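You operate a simulated robot arm through the tools that you are given. There is no shell and no other tool. Be economical: measure what you need, move in short steps, check, and stop when the job is done.

Carry out the task below with a simulated robot arm. There is one attempt and no reset: what you move stays moved.

## Task
Put the carton labelled "lane" from the top of the grading bench on the second shelf from the bottom of the bench rack and the carton labelled "silo" in the large yellow-handled tray. Take the round black cap and leave it on the second shelf from the bottom of the bench rack. Take the water bottle from the top of the grading bench and put it on the shelf of the tool rack. Open the red tool box lid. The order is free. Set down upright: carton, water bottle.

Only the result counts: the job must be done as asked and must still hold three seconds after the hand-in. Knocking over, shifting, dropping, spilling or breaking anything else fails it. Lids that push on must go on centred and level and be pressed home; caps that screw on are set level and turned clockwise until they are tight.

## Robot
A 7-joint arm with a two-finger gripper on a trunk, on a base that drives. Base frame: it is fixed to the floor where the robot stands at the start and does not move with it; the origin is under the middle of the robot, x ahead of it, y to its left, z up; the surface under the hand at the start is at about z = 80. Units: cm, degrees, N and s.
With the tool pointing down near the work surface it reaches from about 38 to 78 cm from the robot's upright axis, wherever it stands. Its first joint turns from -143.0 to 143.0 degrees. Places, roughly: carton marked lane, carton marked sack clips, cart [50, 0, 75]; large yellow-handled tray (30x28x5 cm) [60, -40, 80]; red tool box lid [-100, 2140, 100]; round black cap (7x7x2 cm) [50, 130, 80]; second shelf of the bench rack [80, 200, 50]; shelf of the tool rack (22x66 cm) [-78, 360, 104]; water bottle (7x7x24 cm) [40, -100, 90]. Payload 2.45 kg.
The tool frame sits at the grasp point between the pads (the TCP): z along the fingers, y along the line on which they close. The tips reach 2.6 cm beyond it. Largest opening 9.6 cm; the body of the gripper starts 6.9 cm behind the TCP.
Orientation is that of the tool frame in the base frame, as a unit quaternion [x, y, z, w]. With the fingers straight down and closing along the base's y, the tool's x points along the base's -x, its y along +y and its z along -z.

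## Interface
- The arm moves only by the tool send_rows. Its argument "rows" is a list that holds one entry, the list of rows, each a list of 7 numbers: the turn, a rotation vector about the base's x, y, z in units of 5 degrees (1.0 is 5 degrees), then the shift along the base's x, y, z in units of 20 mm (1.0 is 20 mm), then the opening, from 0 (shut) to 1 (fully open). In form: [[[wx, wy, wz, tx, ty, tz, hand], ...]]. A call has 1 to 12 rows; each row shifts and turns the commanded pose from where the row before left it. A call with a number of a shift or a turn outside -1 to 1 is refused whole. Each row takes 0.2 s and may step no farther than 5 cm and 8.6 degrees from the row before; otherwise, or with a gripper value out of range, the whole call is refused. A pose out of reach is approached as far as the arm can. The call stops where the force on the tool passes 40 N (or 10 N more than at its start, if that is more) or the arm is blocked; 0.2 s more then pass. The fingers move at their own pace and stop on an object; they squeeze with about 40 N. The grip force told is the motor's: it shows also when the fingers shut on nothing. Time passes only in rows, and 0.2 s behind the last, so rows that do not move let the fingers close. It gives the time, the measured TCP pose, the force on the tool (base axes), the opening and the grip force at its end, in the units of the frame above (readings bear some noise), with the torque about the TCP (base axes, N m) and any sound that the robot's microphone picked up, and new pictures: "pictures" is both (left out), scene, wrist or none.
- Cameras (640 x 400 px; columns grow to the right, rows downward): "scene" is now at [2.48, 14.43, 152.82]; the picture's right is [-0.44, -0.90, 0.00], its down [-0.63, 0.31, -0.72] and it looks along [0.64, -0.32, -0.70] (base axes); focal length 295 px, centre (320, 200). "wrist" rides on the gripper at [8.1, 0.3, -9.8] in the tool frame; the picture's right is [-0.04, 1.00, 0.00], its down [-0.73, -0.03, -0.68] and it looks along [-0.68, -0.03, 0.73] (tool axes); focal length 256 px, centre (320, 200). There is no depth. A picture from a camera that has moved, and an enlarged one, comes with that camera's place and axes in the base frame and with its lens.
- lift_body(by): slides the trunk up (or, below 0, down) by that many cm; the arm and the scene camera ride with it, the base frame stays. It gives what a move gives, with no picture.
- roll_base(legs): drives the robot by 1 to 6 legs, each [ahead, turn to the left] in cm and degrees, along the robot's own axes; the way and the turn of a leg run together, so that a leg with both is an arc; at most 150 cm and 180 degrees a leg. The arm and the cameras ride along, it lands a little off, and it stops where it bumps. It gives what a move gives, and a new picture of the scene camera.
- turn_head(pan, tilt): turns the head with the scene camera to pan (to the left, within 155 degrees either way) and tilt (down, from -29 to 69), counted from straight ahead of the robot. It gives what a move gives, and a new picture of the scene camera.
- enlarge(camera, box): a new picture of the part [left, top, right, bottom] of that camera's present view, enlarged. It takes no simulated time.
- job_done(): hands the job in; it is judged then, once.

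Work in short steps. Places have to be worked out from the pictures, the camera data and where the tool is seen: move nearer, look again, correct. Check each grasp and each placing, and mend what went wrong. You have 165 turns and 260 pictures in all, those below and enlarged ones among them. Open the gripper and draw the arm clear of the work before you hand the job in, unless the task says otherwise; then end with one line.

The tools are called after "Call:" as a command line: name --argument value ..., lists and objects as JSON in quotes. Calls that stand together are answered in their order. send_rows: Moves the arm, as the interface text tells. Its arguments: {"type":"object","properties":{"rows":{"type":"array","items":{"type":"array","items":{"type":"array","items":{"type":"number"}}}},"pictures":{"type":"string","enum":["both","scene","wrist","none"]}},"required":["rows"]} The other tools are called the same way: lift_body (by) slides the trunk up or down; roll_base (legs) drives the base; turn_head (pan, tilt) turns the head that bears the scene camera; enlarge (camera, box) takes an enlarged picture of a part of a camera's view; job_done () hands the job in.

At the start:

```text
clock: 0.0
position: [49.81, -12.0, 114.93]
orientation: [-0.001, 1.0, 0.0, 0.0]
force: [0.9, 0.2, 0.0]
torque: [-0.05, -0.02, -0.04]
finger_gap: 9.61
grip_force: 0.1
trunk travel left (down, up): [-57.5, 6.5]
robot x, y, heading: [-0.07, -0.36, -0.1]
head pan, tilt: [-26.1, 44.3]
```

scene: 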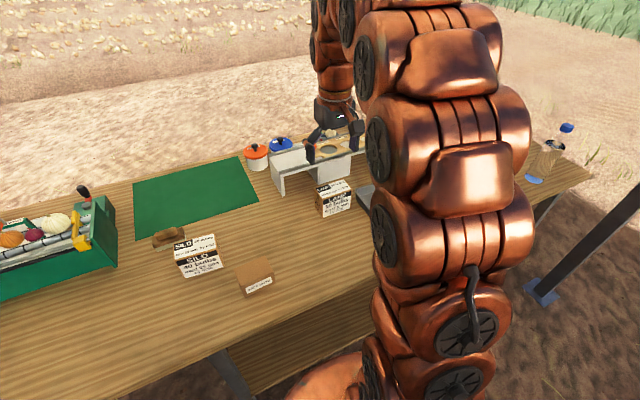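
wrist: 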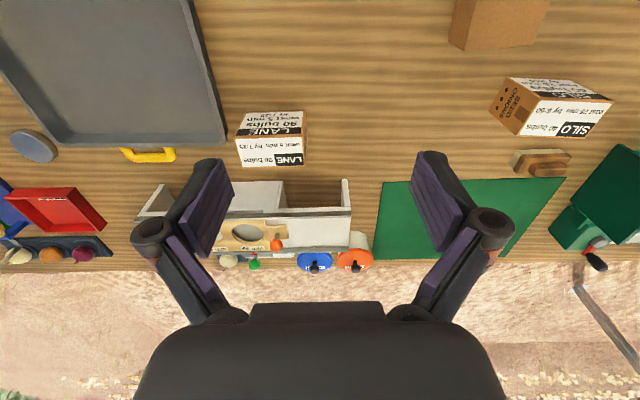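

I see the lane and silo cartons ahead and the tray on the right. I'll look around with the head to find the cap, rack and bottle.

Call:
turn_head --pan 60 --tilt 35

Call:
turn_head --pan 100 --tilt 20

Call:
turn_head --pan -75 --tilt 40

```text
clock: 1.6
position: [49.95, -11.98, 114.92]
orientation: [-0.001, 1.0, 0.0, 0.0]
force: [0.6, 0.8, -0.2]
torque: [-0.02, -0.01, -0.02]
finger_gap: 9.58
grip_force: 0.0
trunk travel left (down, up): [-57.5, 6.5]
robot x, y, heading: [0.15, -0.24, -0.0]
head pan, tilt: [60.0, 35.0]
camera scene: at [-0.46, 25.66, 154.2], right [0.87, -0.5, 0.0], down [-0.29, -0.5, -0.82], along [0.41, 0.71, -0.57], focal length 295 px, centre (320, 200)
```

scene: 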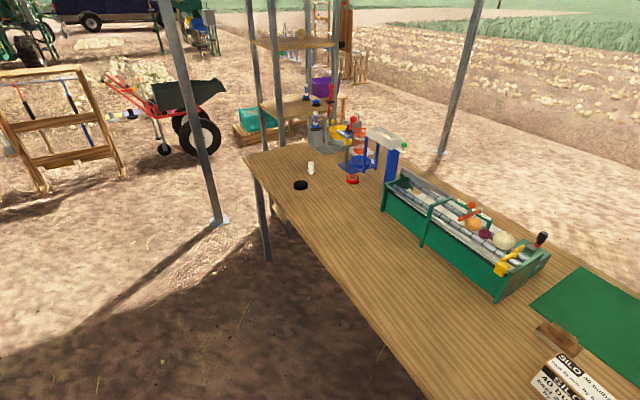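

```text
clock: 2.7
position: [50.04, -11.86, 114.86]
orientation: [0.0, 1.0, 0.0, -0.001]
force: [-1.1, -0.4, -1.3]
torque: [-0.01, -0.01, 0.0]
finger_gap: 9.59
grip_force: 0.1
trunk travel left (down, up): [-57.5, 6.5]
robot x, y, heading: [-0.09, 0.22, -0.2]
head pan, tilt: [100.0, 20.0]
camera scene: at [-6.48, 27.2, 156.59], right [0.98, 0.17, 0.0], down [0.06, -0.34, -0.94], along [-0.16, 0.93, -0.34], focal length 295 px, centre (320, 200)
```

scene: 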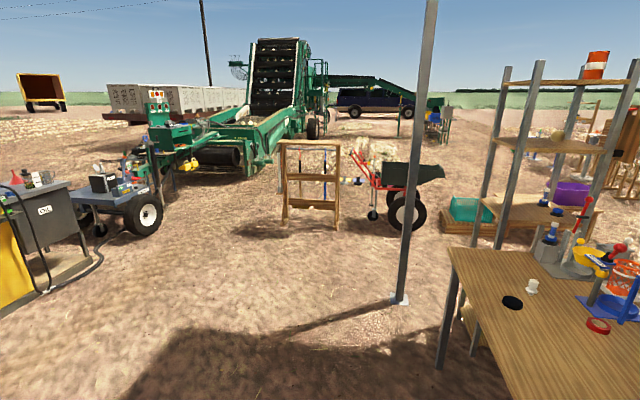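

```text
clock: 5.3
position: [49.87, -11.84, 114.88]
orientation: [-0.001, 1.0, 0.0, 0.001]
force: [-0.2, -0.2, -0.3]
torque: [-0.01, 0.02, 0.02]
finger_gap: 9.6
grip_force: 0.1
trunk travel left (down, up): [-57.5, 6.5]
robot x, y, heading: [-0.19, -0.53, 0.1]
head pan, tilt: [-75.0, 40.0]
camera scene: at [-2.66, 9.82, 153.45], right [-0.97, -0.26, 0.0], down [-0.17, 0.62, -0.77], along [0.2, -0.74, -0.64], focal length 295 px, centre (320, 200)
```

scene: 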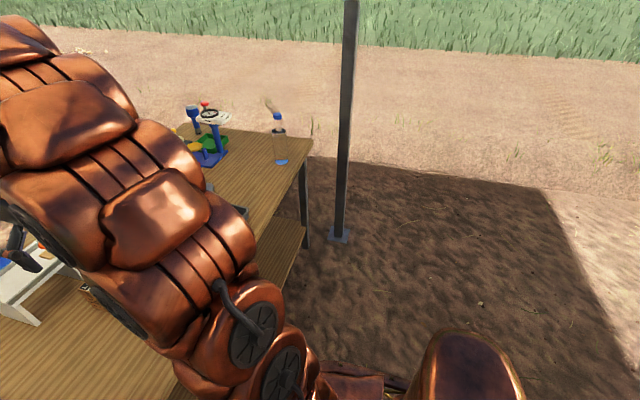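

The cartons are at about (60,25) for silo and (63,-21) for lane. I'll enlarge both to see their size and turn.

Call:
enlarge --camera "wrist" --box '[440, 0, 640, 200]'

Call:
enlarge --camera "wrist" --box '[0, 0, 330, 280]'

Call:
turn_head --pan -10 --tilt 55

```text
2.00 times, centred on (540, 100) of wrist
camera zoom: at [41.84, -11.53, 124.55], right [0.04, 1.0, 0.0], down [0.73, -0.03, 0.68], along [0.68, -0.03, -0.73], focal length 512 px, centre (-120, 400)
```

zoom: 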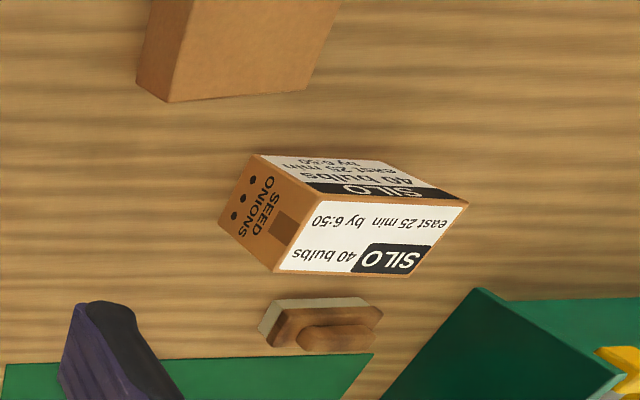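

```text
1.43 times, centred on (165, 140) of wrist
camera zoom: at [41.84, -11.53, 124.55], right [0.04, 1.0, 0.0], down [0.73, -0.03, 0.68], along [0.68, -0.03, -0.73], focal length 366 px, centre (541, 286)
```

zoom: 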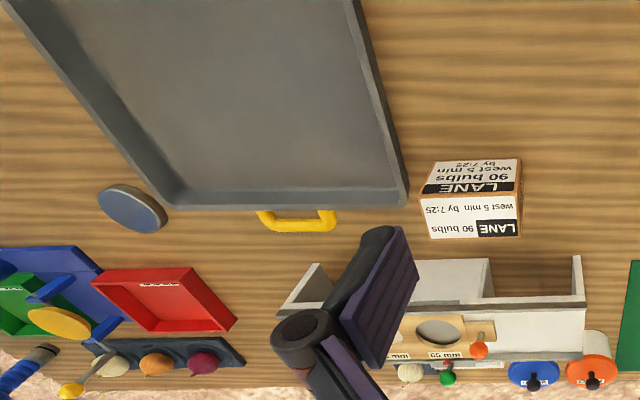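

```text
clock: 6.7
position: [49.89, -11.9, 114.89]
orientation: [-0.002, 1.0, 0.001, 0.001]
force: [0.3, 0.2, -0.2]
torque: [-0.05, 0.02, 0.0]
finger_gap: 9.6
grip_force: 0.0
trunk travel left (down, up): [-57.5, 6.5]
robot x, y, heading: [0.09, -0.1, -0.3]
head pan, tilt: [-10.0, 55.0]
camera scene: at [2.23, 16.78, 151.38], right [-0.17, -0.98, 0.0], down [-0.81, 0.14, -0.57], along [0.56, -0.1, -0.82], focal length 295 px, centre (320, 200)
```

scene: 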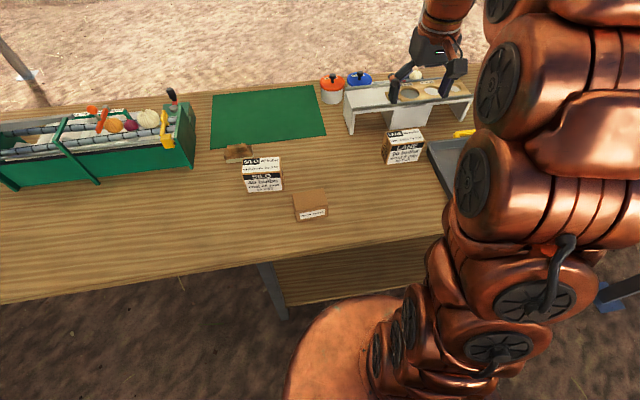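

Silo is about 7 × 11.5 × 7 cm, centred near (60.7, 25.2), so it has to be gripped along x. I'll move over it while turning the hand by 90°.

Call:
send_rows --rows '[[[0, 0, 1, 0.45, 1, 0, 1], [0, 0, 1, 0.45, 1, 0, 1], [0, 0, 1, 0.45, 1, 0, 1], [0, 0, 1, 0.45, 1, 0, 1], [0, 0, 1, 0.45, 1, 0, 1], [0, 0, 1, 0.45, 1, 0, 1], [0, 0, 1, 0.45, 1, 0, 1], [0, 0, 1, 0.45, 1, 0, 1], [0, 0, 1, 0.45, 1, 0, 1], [0, 0, 1, 0.45, 1, 0, 1], [0, 0, 1, 0.45, 1, 0, 1], [0, 0, 1, 0.45, 1, 0, 1]]]' --pictures "none"

Call:
send_rows --rows '[[[0, 0, 1, 0, 1, -1, 1], [0, 0, 1, 0, 1, -1, 1], [0, 0, 1, 0, 1, -1, 1], [0, 0, 1, 0, 1, -1, 1], [0, 0, 1, 0, 1, -1, 1], [0, 0, 1, 0, 1, -1, 1], [0, 0, 0, 0, 0.6, 0, 1], [0, 0, 0, 0, 0, 0, 1]]]'

```text
clock: 9.3
position: [60.67, 12.0, 114.76]
orientation: [-0.501, 0.866, 0.0, 0.0]
force: [-0.8, -0.5, -0.4]
torque: [0.02, -0.03, 0.01]
finger_gap: 9.63
grip_force: 0.1
trunk travel left (down, up): [-57.5, 6.5]
robot x, y, heading: [-0.18, -0.23, -0.0]
head pan, tilt: [-10.0, 55.0]
```

```text
clock: 11.1
position: [60.6, 25.48, 102.71]
orientation: [0.708, -0.707, 0.0, 0.0]
force: [-0.4, 0.2, -0.2]
torque: [0.03, -0.01, -0.01]
finger_gap: 9.6
grip_force: 0.1
trunk travel left (down, up): [-57.5, 6.5]
robot x, y, heading: [0.25, 0.22, 0.1]
head pan, tilt: [-10.0, 55.0]
camera scene: at [2.24, 16.81, 151.38], right [-0.17, -0.98, 0.0], down [-0.81, 0.14, -0.57], along [0.56, -0.1, -0.82], focal length 295 px, centre (320, 200)
camera wrist: at [60.37, 17.27, 112.54], right [-1.0, 0.04, 0.0], down [0.03, 0.73, 0.68], along [0.03, 0.68, -0.73], focal length 256 px, centre (320, 200)
```

scene: 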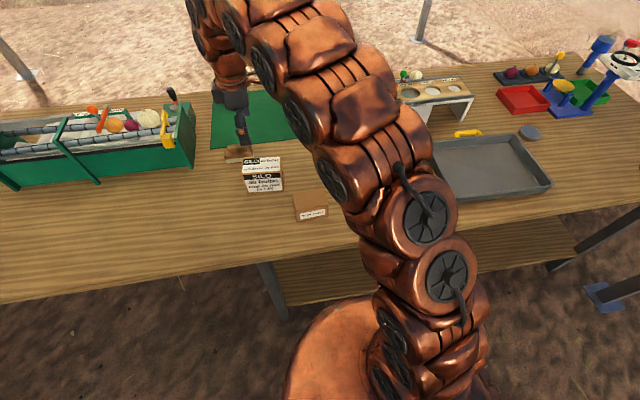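
wrist: 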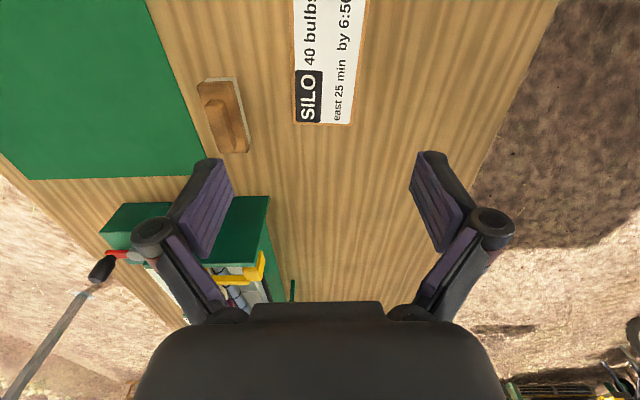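

The box centre is near (60.5, 24.4), and the brush beside it is clear of the fingers. I'll descend to z≈84 and grip.

Call:
send_rows --rows '[[[0, 0, 0, 0, -0.5, -1, 1], [0, 0, 0, 0, 0, -1, 1], [0, 0, 0, 0, 0, -1, 1], [0, 0, 0, 0, 0, -1, 1], [0, 0, 0, 0, 0, -1, 1], [0, 0, 0, 0, 0, -1, 1], [0, 0, 0, 0, 0, -1, 1], [0, 0, 0, 0, 0, -1, 1], [0, 0, 0, 0, 0, -1, 1], [0, 0, 0, 0, 0, -0.2, 1]]]' --pictures "none"

Call:
send_rows --rows '[[[0, 0, 0, 0, 0, 0, 0], [0, 0, 0, 0, 0, 0, 0], [0, 0, 0, 0, 0, 0, 0], [0, 0, 0, 0, 0, 0, 0], [0, 0, 0, 0, 0, 0, 0]]]'

```text
clock: 13.3
position: [60.45, 24.42, 84.38]
orientation: [0.708, -0.706, 0.0, 0.001]
force: [-0.2, -0.1, 0.4]
torque: [-0.01, 0.01, -0.04]
finger_gap: 9.61
grip_force: 0.1
trunk travel left (down, up): [-57.5, 6.5]
robot x, y, heading: [0.56, 0.17, -0.3]
head pan, tilt: [-10.0, 55.0]
```

```text
clock: 14.5
position: [60.46, 24.29, 84.62]
orientation: [0.707, -0.707, 0.001, -0.001]
force: [-0.9, 0.7, 14.9]
torque: [-0.12, 0.03, -0.52]
finger_gap: 6.41
grip_force: 39.5
trunk travel left (down, up): [-57.5, 6.5]
robot x, y, heading: [-0.52, 0.12, 0.1]
head pan, tilt: [-10.0, 55.0]
camera scene: at [2.16, 16.78, 151.4], right [-0.17, -0.98, 0.0], down [-0.81, 0.14, -0.57], along [0.57, -0.1, -0.82], focal length 295 px, centre (320, 200)
camera wrist: at [60.29, 16.22, 94.27], right [-1.0, 0.04, 0.0], down [0.03, 0.73, 0.68], along [0.03, 0.68, -0.73], focal length 256 px, centre (320, 200)
```

scene: 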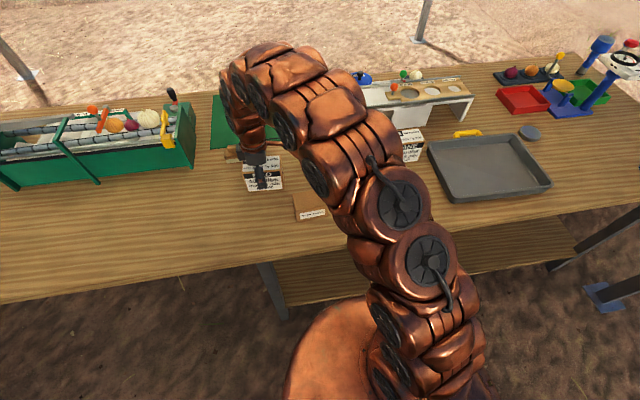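
wrist: 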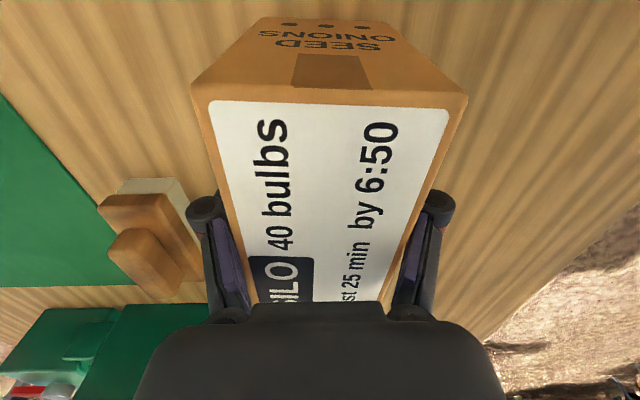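

Silo is gripped. I'll lift it and carry it over to the tray centre, about (53.5, -44.5).

Call:
send_rows --rows '[[[0, 0, 0, 0, 0, 1, 0], [0, 0, 0, 0, 0, 1, 0], [0, 0, 0, 0, 0, 1, 0], [0, 0, 0, 0, 0, 1, 0], [0, 0, 0, 0, 0, 1, 0], [0, 0, 0, 0, 0, 1, 0], [0, 0, 0, 0, 0, 1, 0], [0, 0, 0, 0, 0, 1, 0], [0, 0, 0, 0, 0, 1, 0], [0, 0, 0, 0, 0, 1, 0]]]' --pictures "none"

Call:
send_rows --rows '[[[0, 0, 0, -0.3, -1, 0, 0], [0, 0, 0, -0.3, -1, 0, 0], [0, 0, 0, -0.3, -1, 0, 0], [0, 0, 0, -0.3, -1, 0, 0], [0, 0, 0, -0.3, -1, 0, 0], [0, 0, 0, -0.3, -1, 0, 0], [0, 0, 0, -0.3, -1, 0, 0], [0, 0, 0, -0.3, -1, 0, 0], [0, 0, 0, -0.3, -1, 0, 0], [0, 0, 0, -0.3, -1, 0, 0], [0, 0, 0, -0.3, -1, 0, 0], [0, 0, 0, -0.2, -1, 0, 0]]]' --pictures "none"

Call:
send_rows --rows '[[[0, 0, 0, 0, -1, 0, 0], [0, 0, 0, 0, -1, 0, 0], [0, 0, 0, 0, -1, 0, 0], [0, 0, 0, 0, -1, 0, 0], [0, 0, 0, 0, -1, 0, 0], [0, 0, 0, 0, -1, 0, 0], [0, 0, 0, 0, -1, 0, 0], [0, 0, 0, 0, -1, 0, 0], [0, 0, 0, 0, -1, 0, 0], [0, 0, 0, 0, -1, 0, 0], [0, 0, 0, 0, -1, 0, 0], [0, 0, 0, 0, -1, 0, 0]]]' --pictures "none"

Call:
send_rows --rows '[[[0, 0, 0, 0, -1, 0, 0], [0, 0, 0, 0, -1, 0, 0], [0, 0, 0, 0, -1, 0, 0], [0, 0, 0, 0, -1, 0, 0], [0, 0, 0, 0, -1, 0, 0], [0, 0, 0, 0, -1, 0, 0], [0, 0, 0, 0, -1, 0, 0], [0, 0, 0, 0, -1, 0, 0], [0, 0, 0, 0, -1, 0, 0], [0, 0, 0, 0, -1, 0, 0], [0, 0, 0, 0, -0.4, 0, 0], [0, 0, 0, 0, 0, 0, 0]]]'

```text
clock: 16.7
position: [60.76, 24.52, 104.7]
orientation: [0.708, -0.707, -0.001, 0.002]
force: [-0.4, 0.6, -5.1]
torque: [0.03, 0.01, -0.02]
finger_gap: 5.93
grip_force: 40.1
trunk travel left (down, up): [-57.5, 6.5]
robot x, y, heading: [-0.21, 0.03, 0.2]
head pan, tilt: [-10.0, 55.0]
```

```text
clock: 19.3
position: [53.66, 0.36, 104.31]
orientation: [0.708, -0.706, 0.001, 0.0]
force: [0.2, 0.8, -4.5]
torque: [0.03, 0.04, 0.02]
finger_gap: 5.96
grip_force: 40.1
trunk travel left (down, up): [-57.5, 6.5]
robot x, y, heading: [0.09, 0.09, 0.0]
head pan, tilt: [-10.0, 55.0]
```

```text
clock: 21.9
position: [53.8, -23.62, 104.39]
orientation: [0.708, -0.706, 0.0, 0.0]
force: [0.6, -0.1, -4.9]
torque: [0.02, 0.01, 0.01]
finger_gap: 5.97
grip_force: 39.9
trunk travel left (down, up): [-57.5, 6.5]
robot x, y, heading: [-0.14, -0.01, 0.2]
head pan, tilt: [-10.0, 55.0]
```

```text
clock: 24.5
position: [53.5, -44.52, 104.44]
orientation: [0.708, -0.706, 0.0, 0.0]
force: [-0.5, -0.2, -5.2]
torque: [0.06, -0.01, 0.02]
finger_gap: 5.93
grip_force: 39.7
trunk travel left (down, up): [-57.5, 6.5]
robot x, y, heading: [-0.07, 0.37, -0.1]
head pan, tilt: [-10.0, 55.0]
camera scene: at [2.26, 16.73, 151.38], right [-0.17, -0.98, 0.0], down [-0.81, 0.14, -0.57], along [0.56, -0.1, -0.82], focal length 295 px, centre (320, 200)
camera wrist: at [53.39, -52.68, 114.11], right [-1.0, 0.04, 0.0], down [0.03, 0.73, 0.68], along [0.03, 0.68, -0.73], focal length 256 px, centre (320, 200)
```

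scene: 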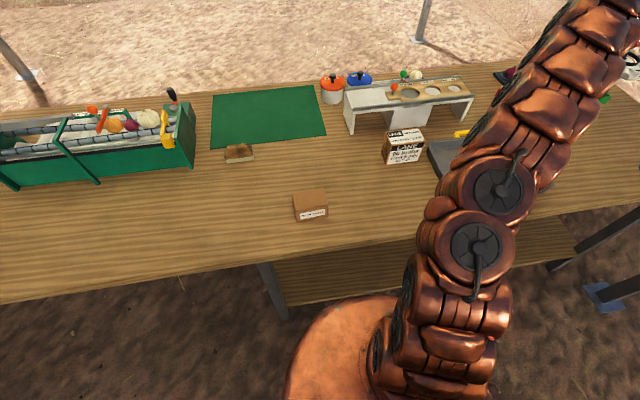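
wrist: 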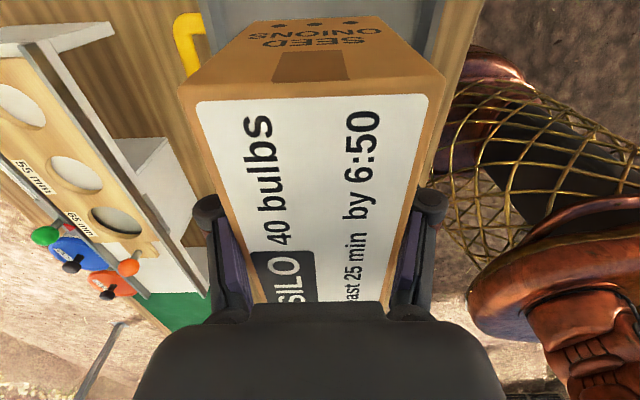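

The carton hangs over the tray. I'll lower it, going slowly near the tray floor.

Call:
send_rows --rows '[[[0, 0, 0, 0, 0, -1, 0], [0, 0, 0, 0, 0, -1, 0], [0, 0, 0, 0, 0, -1, 0], [0, 0, 0, 0, 0, -1, 0], [0, 0, 0, 0, 0, -1, 0], [0, 0, 0, 0, 0, -1, 0], [0, 0, 0, 0, 0, -1, 0], [0, 0, 0, 0, 0, -1, 0], [0, 0, 0, 0, 0, -0.5, 0], [0, 0, 0, 0, 0, 0, 0]]]' --pictures "both"

```text
clock: 26.7
position: [53.61, -44.51, 87.45]
orientation: [0.708, -0.706, 0.0, 0.0]
force: [0.2, -0.9, -4.2]
torque: [0.06, -0.01, -0.05]
finger_gap: 5.96
grip_force: 40.1
trunk travel left (down, up): [-57.5, 6.5]
robot x, y, heading: [-0.29, -0.24, -0.1]
head pan, tilt: [-10.0, 55.0]
camera scene: at [2.26, 16.74, 151.38], right [-0.17, -0.98, 0.0], down [-0.81, 0.14, -0.57], along [0.56, -0.1, -0.82], focal length 295 px, centre (320, 200)
camera wrist: at [53.44, -52.56, 97.1], right [-1.0, 0.04, 0.0], down [0.03, 0.73, 0.68], along [0.03, 0.68, -0.73], focal length 256 px, centre (320, 200)
```

scene: 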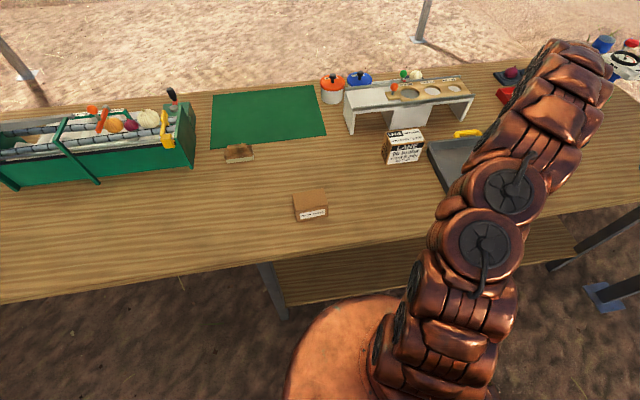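
wrist: 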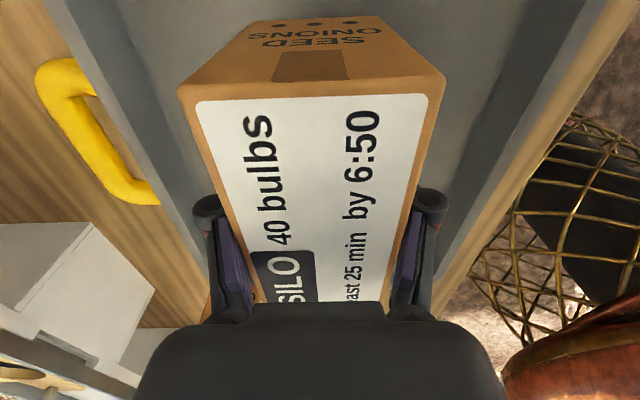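

It sits well inside the walls, so I'll lower slowly until it touches.

Call:
send_rows --rows '[[[0, 0, 0, 0, 0, -0.25, 0], [0, 0, 0, 0, 0, -0.25, 0], [0, 0, 0, 0, 0, -0.2, 0], [0, 0, 0, 0, 0, -0.2, 0], [0, 0, 0, 0, 0, -0.2, 0], [0, 0, 0, 0, 0, 0, 0]]]' --pictures "none"

```text
clock: 28.1
position: [53.64, -44.5, 85.23]
orientation: [0.707, -0.707, 0.0, 0.0]
force: [-0.1, 0.0, -0.6]
torque: [-0.22, 0.1, 0.01]
finger_gap: 5.97
grip_force: 39.7
trunk travel left (down, up): [-57.5, 6.5]
robot x, y, heading: [-0.26, 0.03, -0.0]
head pan, tilt: [-10.0, 55.0]
```

Contact has begun, since the weight is gone. I'll release and rise.

Call:
send_rows --rows '[[[0, 0, 0, 0, 0, -0.1, 0], [0, 0, 0, 0, 0, 0, 1], [0, 0, 0, 0, 0, 0, 1], [0, 0, 0, 0, 0, 0, 1], [0, 0, 0, 0, 0, 0, 1], [0, 0, 0, 0, 0, 0.5, 1], [0, 0, 0, 0, 0, 1, 1], [0, 0, 0, 0, 0, 1, 1], [0, 0, 0, 0, 0, 1, 1], [0, 0, 0, 0, 0, 1, 1], [0, 0, 0, 0, 0, 1, 1], [0, 0, 0, 0, 0, 1, 1]]]' --pictures "wrist"

```text
clock: 30.7
position: [53.71, -44.47, 97.96]
orientation: [0.707, -0.707, -0.001, 0.001]
force: [-0.1, -0.4, -1.4]
torque: [0.01, 0.03, 0.02]
finger_gap: 9.6
grip_force: 0.0
trunk travel left (down, up): [-57.5, 6.5]
robot x, y, heading: [0.14, -0.22, -0.1]
head pan, tilt: [-10.0, 55.0]
camera wrist: at [53.5, -52.55, 107.65], right [-1.0, 0.04, 0.0], down [0.03, 0.73, 0.68], along [0.03, 0.68, -0.73], focal length 256 px, centre (320, 200)
```

wrist: 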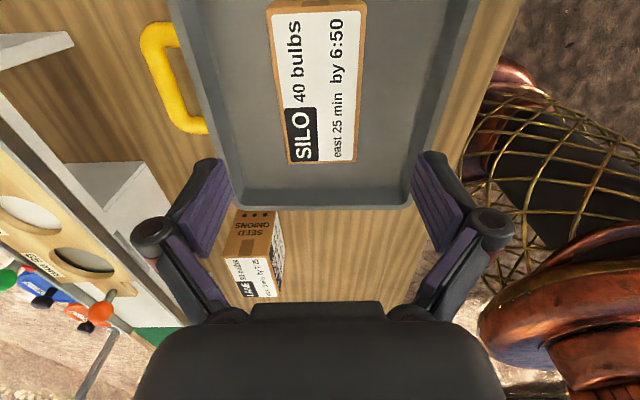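

Silo stands in the tray. Next I'll move over lane and tilt the hand about 50° (fingers towards -y), so the same grasp will suit the low shelf later.

Call:
send_rows --rows '[[[0, 0, 0, 0, 0, 1, 1], [0, 0, 0, 0, 0, 1, 1], [0, 0, 0, 0, 0, 1, 1], [-1, 0, 0, 0.6, 1, 0.5, 1], [-1, 0, 0, 0.6, 1, 0, 1], [-1, 0, 0, 0.6, 1, 0, 1], [-1, 0, 0, 0.6, 1, 0, 1], [-1, 0, 0, 0.6, 1, 0, 1], [-1, 0, 0, 0.6, 1, 0, 1], [-1, 0, 0, 0.6, 1, 0, 1], [-1, 0, 0, 0.6, 1, 0, 1], [-1, 0, 0, 0.45, 1, 0, 1]]]' --pictures "none"

Call:
send_rows --rows '[[[-1, 0, 0, 0, 1, 0, 1], [0, 0, 0, 0, 1, 0, 1], [0, 0, 0, 0, 1, 0, 1], [0, 0, 0, 0, 0.5, 0, 1], [0, 0, 0, 0, 0, 0, 1]]]'

```text
clock: 33.3
position: [64.16, -26.43, 105.0]
orientation: [-0.653, 0.653, -0.27, -0.272]
force: [-0.4, -1.0, 0.0]
torque: [0.04, -0.03, 0.03]
finger_gap: 9.59
grip_force: 0.1
trunk travel left (down, up): [-57.5, 6.5]
robot x, y, heading: [0.37, 0.23, -0.1]
head pan, tilt: [-10.0, 55.0]
```

```text
clock: 34.5
position: [64.28, -19.46, 105.0]
orientation: [0.642, -0.64, 0.299, 0.299]
force: [-1.2, 0.3, 0.9]
torque: [0.0, -0.02, 0.0]
finger_gap: 9.59
grip_force: 0.3
trunk travel left (down, up): [-57.5, 6.5]
robot x, y, heading: [-0.2, -0.15, 0.0]
head pan, tilt: [-10.0, 55.0]
camera scene: at [2.24, 16.79, 151.38], right [-0.17, -0.98, 0.0], down [-0.81, 0.14, -0.57], along [0.56, -0.1, -0.82], focal length 295 px, centre (320, 200)
camera wrist: at [64.01, -17.13, 117.41], right [-1.0, 0.03, -0.03], down [0.03, 0.99, -0.13], along [0.03, -0.13, -0.99], focal length 256 px, centre (320, 200)
```

scene: 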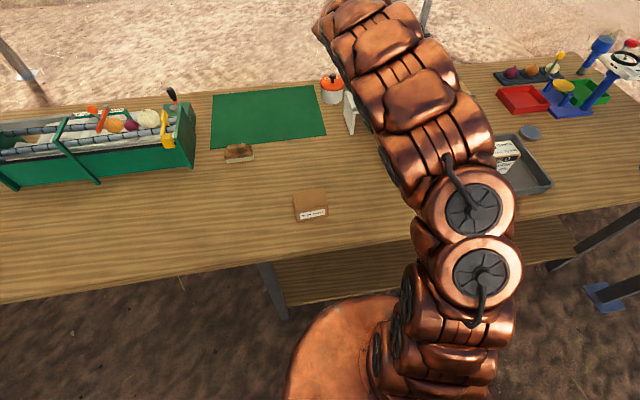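
wrist: 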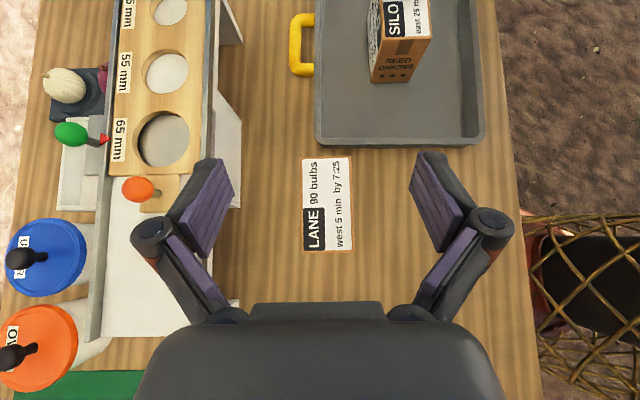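

Lane's centre is at (64.1, -20.4) and the white stand is clear beyond x≈75. I'll descend to z≈85.5 and grip.

Call:
send_rows --rows '[[[0, 0, 0, 0, 0, -1, 1], [0, 0, 0, 0, 0, -1, 1], [0, 0, 0, 0, 0, -1, 1], [0, 0, 0, 0, 0, -1, 1], [0, 0, 0, 0, 0, -1, 1], [0, 0, 0, 0, 0, -1, 1], [0, 0, 0, 0, 0, -1, 1], [0, 0, 0, 0, 0, -1, 1], [0, 0, 0, 0, 0, -1, 1], [0, 0, 0, 0, 0, -0.7, 1], [0, 0, 0, 0, 0, 0, 1]]]' --pictures "wrist"

Call:
send_rows --rows '[[[0, 0, 0, 0, 0, 0, 0], [0, 0, 0, 0, 0, 0, 0], [0, 0, 0, 0, 0, 0, 0], [0, 0, 0, 0, 0, 0, 0], [0, 0, 0, 0, 0, 0, 0]]]' --pictures "wrist"

```text
clock: 36.9
position: [64.3, -19.66, 85.72]
orientation: [0.641, -0.641, 0.299, 0.299]
force: [-1.9, 1.9, 1.7]
torque: [0.05, -0.02, -0.01]
finger_gap: 9.61
grip_force: 0.0
trunk travel left (down, up): [-57.5, 6.5]
robot x, y, heading: [-0.06, 0.22, -0.3]
head pan, tilt: [-10.0, 55.0]
camera wrist: at [63.99, -17.26, 98.08], right [-1.0, 0.03, -0.03], down [0.03, 0.99, -0.13], along [0.03, -0.13, -0.99], focal length 256 px, centre (320, 200)
```

wrist: 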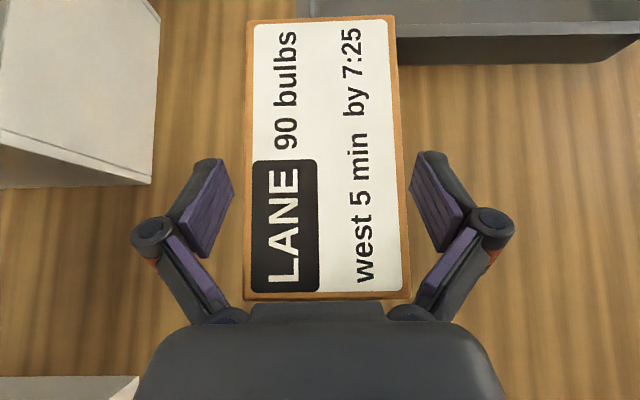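

```text
clock: 38.1
position: [64.24, -19.42, 85.9]
orientation: [0.641, -0.64, 0.301, 0.298]
force: [3.1, 10.8, 27.1]
torque: [0.61, -0.2, -0.13]
finger_gap: 7.49
grip_force: 40.0
trunk travel left (down, up): [-57.5, 6.5]
robot x, y, heading: [-0.04, -0.05, 0.1]
head pan, tilt: [-10.0, 55.0]
camera wrist: at [64.0, -17.15, 98.29], right [-1.0, 0.02, -0.03], down [0.03, 0.99, -0.13], along [0.03, -0.13, -0.99], focal length 256 px, centre (320, 200)
```

wrist: 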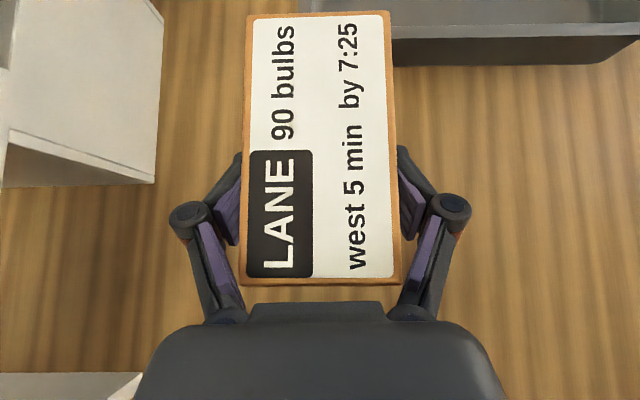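

The closing fingers seem to press on the table (upward force, gap still 7.5). I'll raise 1 cm while closing.

Call:
send_rows --rows '[[[0, 0, 0, 0, 0, 0.25, 0], [0, 0, 0, 0, 0, 0.25, 0], [0, 0, 0, 0, 0, 0, 0], [0, 0, 0, 0, 0, 0, 0], [0, 0, 0, 0, 0, 0, 0]]]' --pictures "wrist"

```text
clock: 39.3
position: [64.22, -19.59, 86.59]
orientation: [0.641, -0.641, 0.298, 0.299]
force: [0.7, 0.5, -4.6]
torque: [0.06, -0.01, -0.03]
finger_gap: 6.42
grip_force: 39.7
trunk travel left (down, up): [-57.5, 6.5]
robot x, y, heading: [0.18, 0.35, 0.0]
head pan, tilt: [-10.0, 55.0]
camera wrist: at [63.98, -17.19, 99.03], right [-1.0, 0.03, -0.03], down [0.03, 0.99, -0.13], along [0.03, -0.13, -0.99], focal length 256 px, centre (320, 200)
```

wrist: 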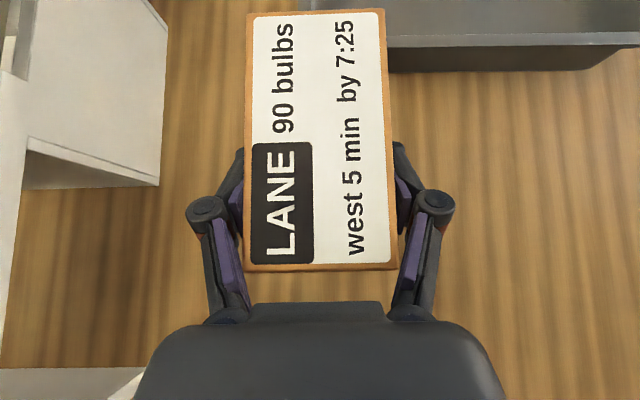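

Lane is gripped. I'll lift it, then swing the hand to point straight ahead for carrying.

Call:
send_rows --rows '[[[0, 0, 0, 0, 0, 0.5, 0], [0, 0, 0, 0, 0, 1, 0], [0, 0, 0, 0, 0, 1, 0], [0, 0, 0, 0, 0, 1, 0], [0, 0, 0, 0, 0, 1, 0], [0, 0, 0, 0, 0, 1, 0], [0, 0, 0, 0, 0, 1, 0], [0, 0, 0, 0, 0, 1, 0], [0, 0, 0, 0, 0, 1, 0], [0, 0, 0, 0, 0, 1, 0], [0, 0, 0, 0, 0, 1, 0], [0, 0, 0, 0, 0, 1, 0]]]' --pictures "none"

Call:
send_rows --rows '[[[0, 0, 1, -0.2, 0.4, 0, 0], [0, 0, 1, -0.2, 0.4, 0, 0], [0, 0, 1, -0.2, 0.4, 0, 0], [0, 0, 1, -0.2, 0.4, 0, 0], [0, 0, 1, -0.2, 0.4, 0, 0], [0, 0, 1, -0.2, 0.4, 0, 0], [0, 0, 1, -0.2, 0.4, 0, 0], [0, 0, 1, -0.2, 0.4, 0, 0], [0, 0, 1, -0.2, 0.4, 0, 0], [0, 0, 1, -0.2, 0.4, 0, 0], [0, 0, 1, -0.2, 0.4, 0, 0], [0, 0, 1, -0.2, 0.4, 0, 0]]]' --pictures "none"

Call:
send_rows --rows '[[[0, 0, 1, -0.2, 0.4, 0, 0], [0, 0, 1, -0.2, 0.4, 0, 0], [0, 0, 1, -0.2, 0.4, 0, 0], [0, 0, 1, -0.2, 0.4, 0, 0], [0, 0, 1, -0.2, 0.4, 0, 0], [0, 0, 1, -0.2, 0.4, 0, 0]]]' --pictures "both"

```text
clock: 41.9
position: [64.14, -19.62, 109.69]
orientation: [0.642, -0.639, 0.299, 0.299]
force: [0.3, 1.1, -5.2]
torque: [0.09, 0.01, -0.01]
finger_gap: 6.36
grip_force: 40.5
trunk travel left (down, up): [-57.5, 6.5]
robot x, y, heading: [0.32, 0.23, 0.0]
head pan, tilt: [-10.0, 55.0]
```

```text
clock: 44.5
position: [59.41, -9.88, 109.73]
orientation: [0.876, -0.232, 0.408, 0.109]
force: [-0.1, 0.3, -4.9]
torque: [0.04, 0.07, 0.0]
finger_gap: 6.31
grip_force: 40.4
trunk travel left (down, up): [-57.5, 6.5]
robot x, y, heading: [0.16, 0.06, -0.0]
head pan, tilt: [-10.0, 55.0]
```

```text
clock: 45.9
position: [57.04, -5.04, 109.59]
orientation: [0.906, 0.001, 0.422, 0.0]
force: [-0.1, -0.3, -4.8]
torque: [0.02, 0.07, 0.0]
finger_gap: 6.25
grip_force: 40.2
trunk travel left (down, up): [-57.5, 6.5]
robot x, y, heading: [0.17, 0.03, -0.0]
head pan, tilt: [-10.0, 55.0]
camera scene: at [2.25, 16.78, 151.38], right [-0.17, -0.98, 0.0], down [-0.81, 0.14, -0.57], along [0.56, -0.1, -0.82], focal length 295 px, centre (320, 200)
camera wrist: at [54.78, -5.26, 122.11], right [-0.02, -1.0, -0.03], down [-0.99, 0.03, -0.13], along [0.13, 0.03, -0.99], focal length 256 px, centre (320, 200)
```

scene: 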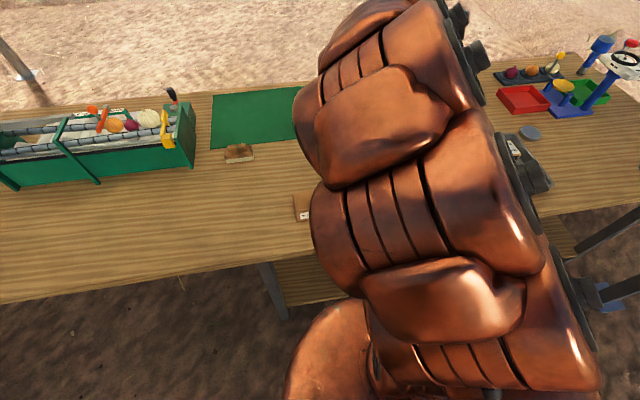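
wrist: 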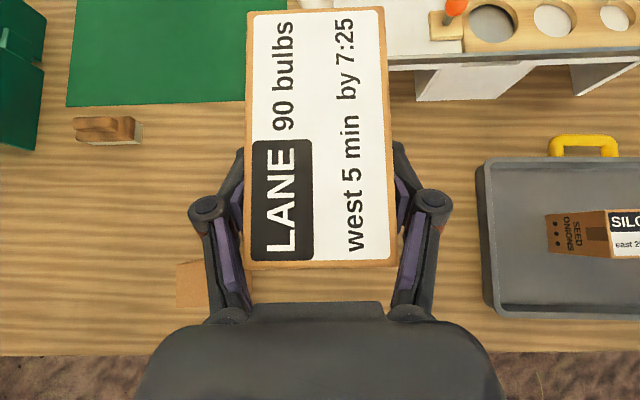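

The carry pose is good. Before backing up I'll look behind the robot and at the bench rack.

Call:
turn_head --pan 150 --tilt 35

Call:
turn_head --pan 75 --tilt 25

Call:
enlarge --camera "scene" --box '[280, 60, 600, 260]'

```text
clock: 48.3
position: [56.96, -5.03, 109.66]
orientation: [0.907, 0.001, 0.422, 0.0]
force: [0.0, -0.1, -3.4]
torque: [-0.04, 0.13, 0.04]
finger_gap: 6.21
grip_force: 40.3
trunk travel left (down, up): [-57.5, 6.5]
robot x, y, heading: [-0.25, 0.26, 0.0]
head pan, tilt: [150.0, 35.0]
camera scene: at [-12.47, 22.45, 154.2], right [0.5, 0.87, 0.0], down [0.5, -0.29, -0.82], along [-0.71, 0.41, -0.57], focal length 295 px, centre (320, 200)
```

scene: 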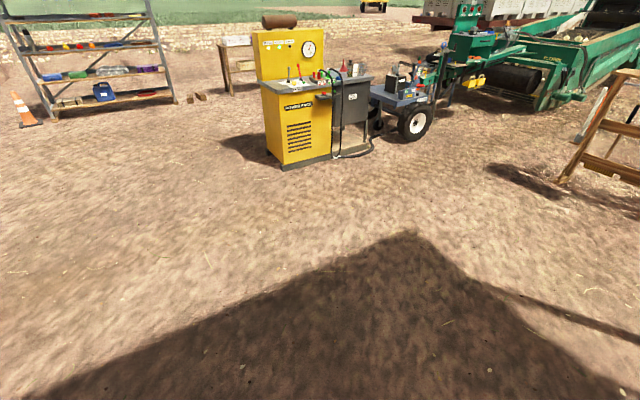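

```text
clock: 49.8
position: [56.95, -5.11, 109.64]
orientation: [0.906, 0.0, 0.423, 0.001]
force: [-0.3, 0.2, -4.3]
torque: [0.02, 0.11, -0.04]
finger_gap: 6.19
grip_force: 39.9
trunk travel left (down, up): [-57.5, 6.5]
robot x, y, heading: [-0.14, 0.43, 0.0]
head pan, tilt: [75.0, 25.0]
camera scene: at [-2.47, 26.95, 155.78], right [0.97, -0.26, 0.0], down [-0.11, -0.41, -0.91], along [0.23, 0.88, -0.42], focal length 295 px, centre (320, 200)
```

scene: 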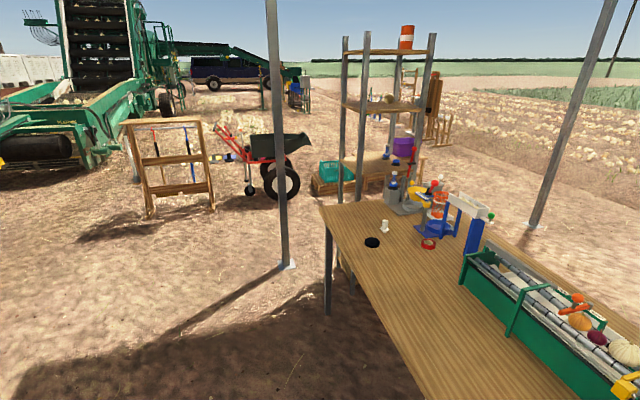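

```text
2.00 times, centred on (440, 160) of scene
camera zoom: at [-2.47, 26.95, 155.78], right [0.97, -0.26, 0.0], down [-0.11, -0.41, -0.91], along [0.23, 0.88, -0.42], focal length 589 px, centre (80, 280)
```

zoom: 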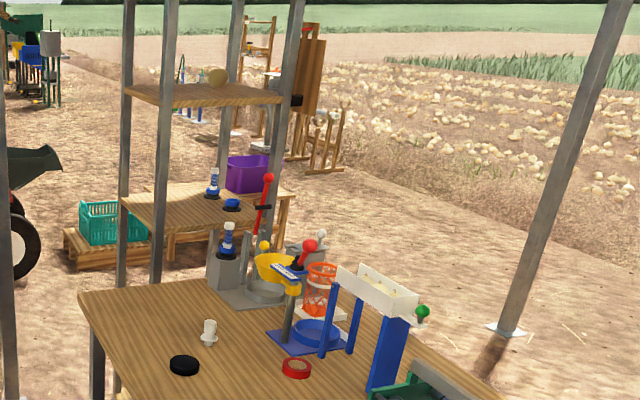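

Clear behind. I'll back off from the bench, turn left and drive alongside it towards the rack.

Call:
roll_base --legs '[[-45, 0], [0, 90], [150, 0]]'

Call:
turn_head --pan -70 --tilt 30

```text
clock: 63.2
position: [-41.63, 203.51, 109.8]
orientation: [0.635, 0.646, 0.297, -0.301]
force: [-1.0, 0.2, -4.3]
torque: [-0.07, 0.0, -0.02]
finger_gap: 5.98
grip_force: 39.7
trunk travel left (down, up): [-57.5, 6.5]
robot x, y, heading: [-45.7, 146.4, 90.8]
head pan, tilt: [75.0, 25.0]
camera scene: at [-72.7, 143.23, 155.78], right [0.24, 0.97, 0.0], down [0.41, -0.1, -0.91], along [-0.88, 0.22, -0.42], focal length 295 px, centre (320, 200)
```

scene: 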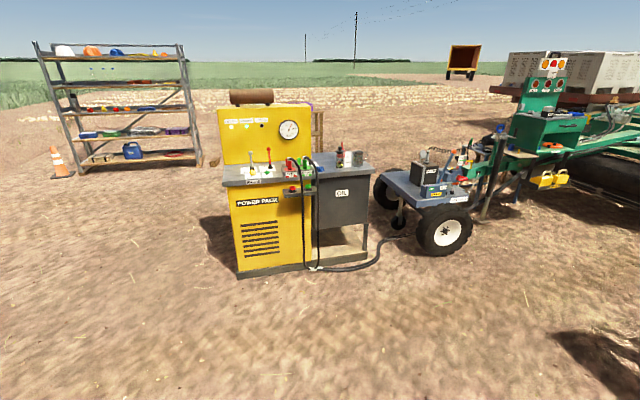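

```text
clock: 65.5
position: [-41.61, 203.53, 109.72]
orientation: [0.635, 0.647, 0.296, -0.301]
force: [-0.3, -0.1, -4.0]
torque: [-0.09, 0.0, 0.04]
finger_gap: 5.97
grip_force: 40.5
trunk travel left (down, up): [-57.5, 6.5]
robot x, y, heading: [-45.61, 146.09, 90.7]
head pan, tilt: [-70.0, 30.0]
camera scene: at [-55.32, 144.23, 154.98], right [0.36, -0.93, 0.0], down [-0.47, -0.18, -0.87], along [0.81, 0.31, -0.5], focal length 295 px, centre (320, 200)
```

scene: 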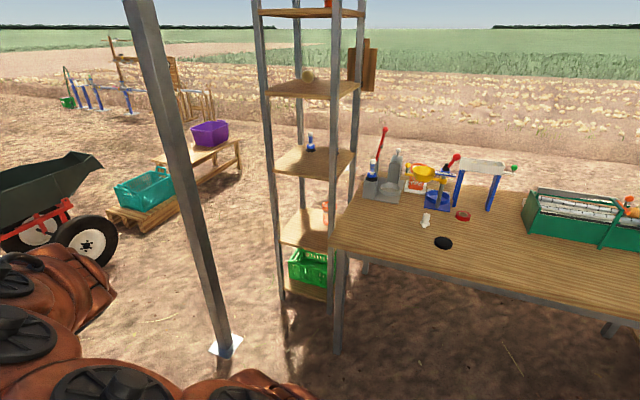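

I see the rack: bottom shelf with a green crate, second with a red item. I'll enlarge it.

Call:
enlarge --camera "scene" --box '[210, 60, 450, 360]'

Call:
enlarge --camera "scene" --box '[260, 180, 380, 310]'

```text
1.33 times, centred on (330, 210) of scene
camera zoom: at [-55.32, 144.23, 154.98], right [0.36, -0.93, 0.0], down [-0.47, -0.18, -0.87], along [0.81, 0.31, -0.5], focal length 393 px, centre (307, 187)
```

zoom: 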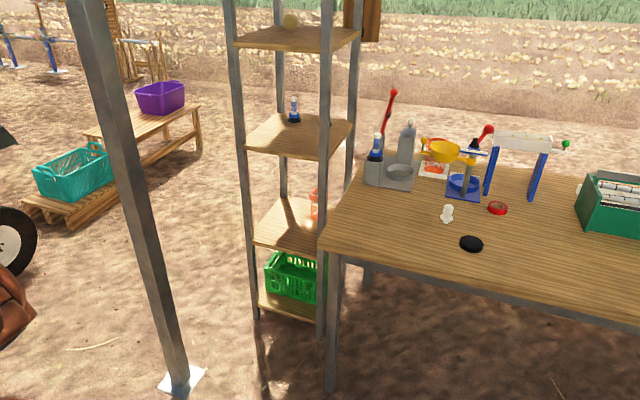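

```text
3.08 times, centred on (320, 245) of scene
camera zoom: at [-55.32, 144.23, 154.98], right [0.36, -0.93, 0.0], down [-0.47, -0.18, -0.87], along [0.81, 0.31, -0.5], focal length 906 px, centre (320, 62)
```

zoom: 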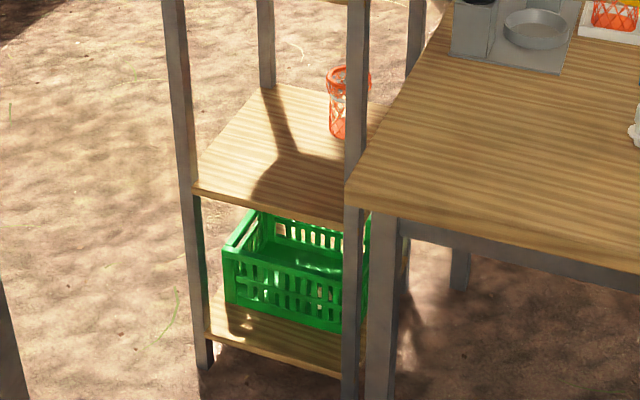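

The second shelf is at z≈50, x 62–98, y 184–215, with a red jar at about (88,193). I'll approach from its open north side, driving round the awning pole at (23,230).

Call:
roll_base --legs '[[114, 0], [0, -73]]'

Call:
turn_head --pan 0 --tilt 30

```text
clock: 74.6
position: [9.26, 274.74, 109.68]
orientation: [0.896, 0.134, 0.418, -0.061]
force: [0.0, -1.0, -5.5]
torque: [-0.03, 0.09, 0.02]
finger_gap: 5.97
grip_force: 39.9
trunk travel left (down, up): [-57.5, 6.5]
robot x, y, heading: [-46.94, 263.23, 17.0]
head pan, tilt: [-70.0, 30.0]
camera scene: at [-51.23, 271.66, 154.98], right [-0.8, -0.6, 0.0], down [-0.3, 0.4, -0.87], along [0.52, -0.69, -0.5], focal length 295 px, centre (320, 200)
```

scene: 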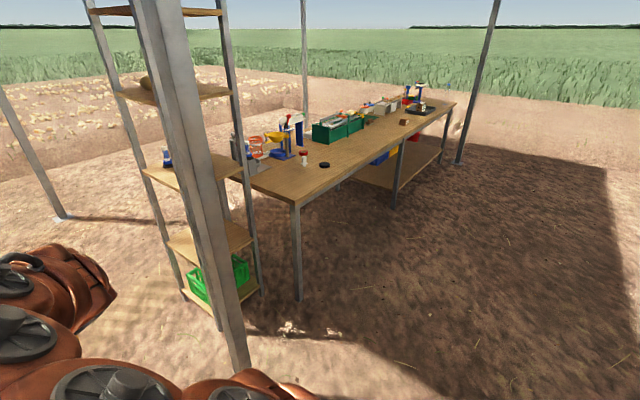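

```text
clock: 76.0
position: [9.23, 274.71, 109.65]
orientation: [0.896, 0.134, 0.419, -0.062]
force: [0.0, 0.7, -4.1]
torque: [-0.04, 0.08, 0.03]
finger_gap: 5.97
grip_force: 39.7
trunk travel left (down, up): [-57.5, 6.5]
robot x, y, heading: [-46.75, 263.35, 16.9]
head pan, tilt: [0.0, 30.0]
camera scene: at [-48.0, 281.52, 154.98], right [0.29, -0.96, 0.0], down [-0.48, -0.14, -0.87], along [0.83, 0.25, -0.5], focal length 295 px, centre (320, 200)
```

scene: 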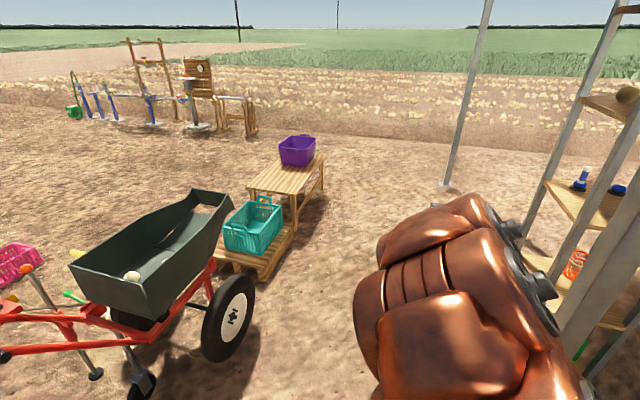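

The way is clear. I'll drive to about (80, 292) and turn to face the rack's north side.

Call:
roll_base --legs '[[0, -3], [130, 0], [0, -104]]'

Call:
turn_head --pan 15 --tilt 45

```text
clock: 87.4
position: [75.14, 239.12, 109.67]
orientation: [0.641, -0.64, 0.299, 0.299]
force: [0.9, 1.1, -4.1]
torque: [0.12, -0.02, 0.05]
finger_gap: 5.98
grip_force: 39.9
trunk travel left (down, up): [-57.5, 6.5]
robot x, y, heading: [80.65, 296.12, -90.0]
head pan, tilt: [0.0, 30.0]
camera scene: at [98.73, 291.85, 154.98], right [-1.0, 0.0, 0.0], down [0.0, 0.5, -0.87], along [0.0, -0.87, -0.5], focal length 295 px, centre (320, 200)
```

scene: 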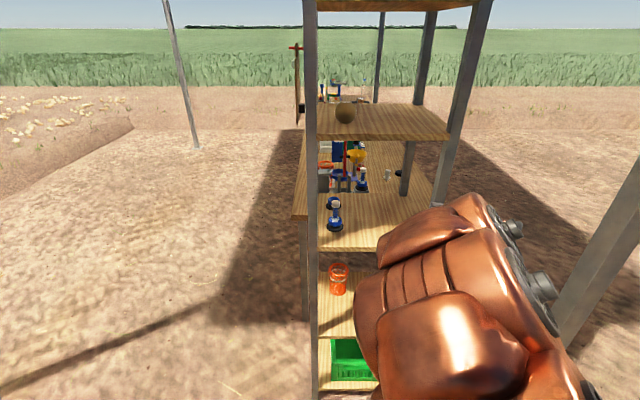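

```text
clock: 88.2
position: [75.31, 239.12, 109.69]
orientation: [0.641, -0.64, 0.299, 0.299]
force: [0.1, 0.0, -4.1]
torque: [0.1, 0.03, 0.02]
finger_gap: 5.97
grip_force: 40.5
trunk travel left (down, up): [-57.5, 6.5]
robot x, y, heading: [80.35, 296.06, -90.0]
head pan, tilt: [15.0, 45.0]
camera scene: at [100.82, 293.04, 152.73], right [-0.97, -0.26, 0.0], down [-0.18, 0.68, -0.71], along [0.18, -0.68, -0.71], focal length 295 px, centre (320, 200)
```

scene: 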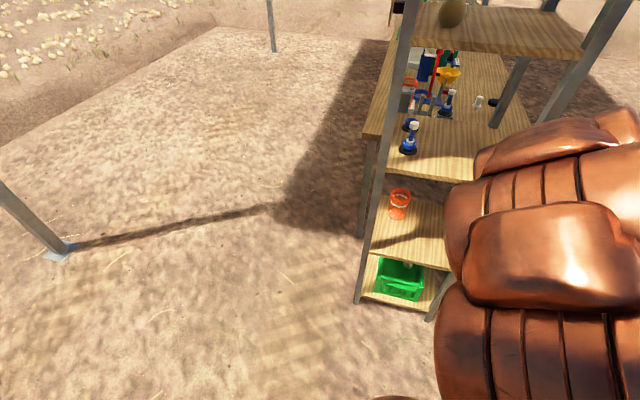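

The robot faces the rack. I'll lower the trunk by 47 cm so the carton sits just above shelf height, with the arm still clear in front of the rack.

Call:
lift_body --by -47

Call:
send_rows --rows '[[[0, 0, 0, -0.8, 0, 0, 0], [0, 0, 0, -0.8, 0, 0, 0], [0, 0, 0, 0, 0, 0, 0]]]' --pictures "both"

```text
refused: -47 is not a number from -40 to 40
```

```text
clock: 89.0
position: [71.95, 239.25, 109.48]
orientation: [-0.641, 0.641, -0.298, -0.3]
force: [-0.8, -0.5, -3.9]
torque: [0.11, -0.02, 0.0]
finger_gap: 5.92
grip_force: 40.4
trunk travel left (down, up): [-57.5, 6.5]
robot x, y, heading: [80.09, 295.93, -89.9]
head pan, tilt: [15.0, 45.0]
camera scene: at [100.82, 293.04, 152.72], right [-0.97, -0.26, 0.0], down [-0.18, 0.68, -0.71], along [0.18, -0.68, -0.71], focal length 295 px, centre (320, 200)
camera wrist: at [71.82, 241.59, 122.04], right [-1.0, 0.03, -0.03], down [0.03, 0.99, -0.13], along [0.03, -0.13, -0.99], focal length 256 px, centre (320, 200)
```

scene: 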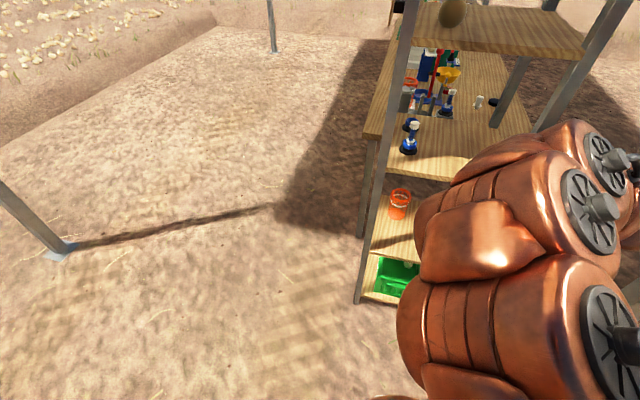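
wrist: 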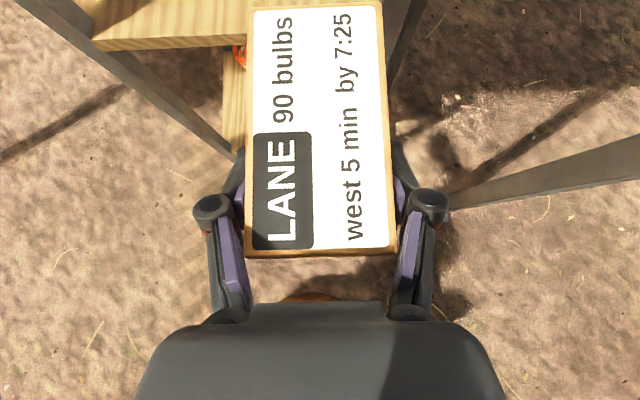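

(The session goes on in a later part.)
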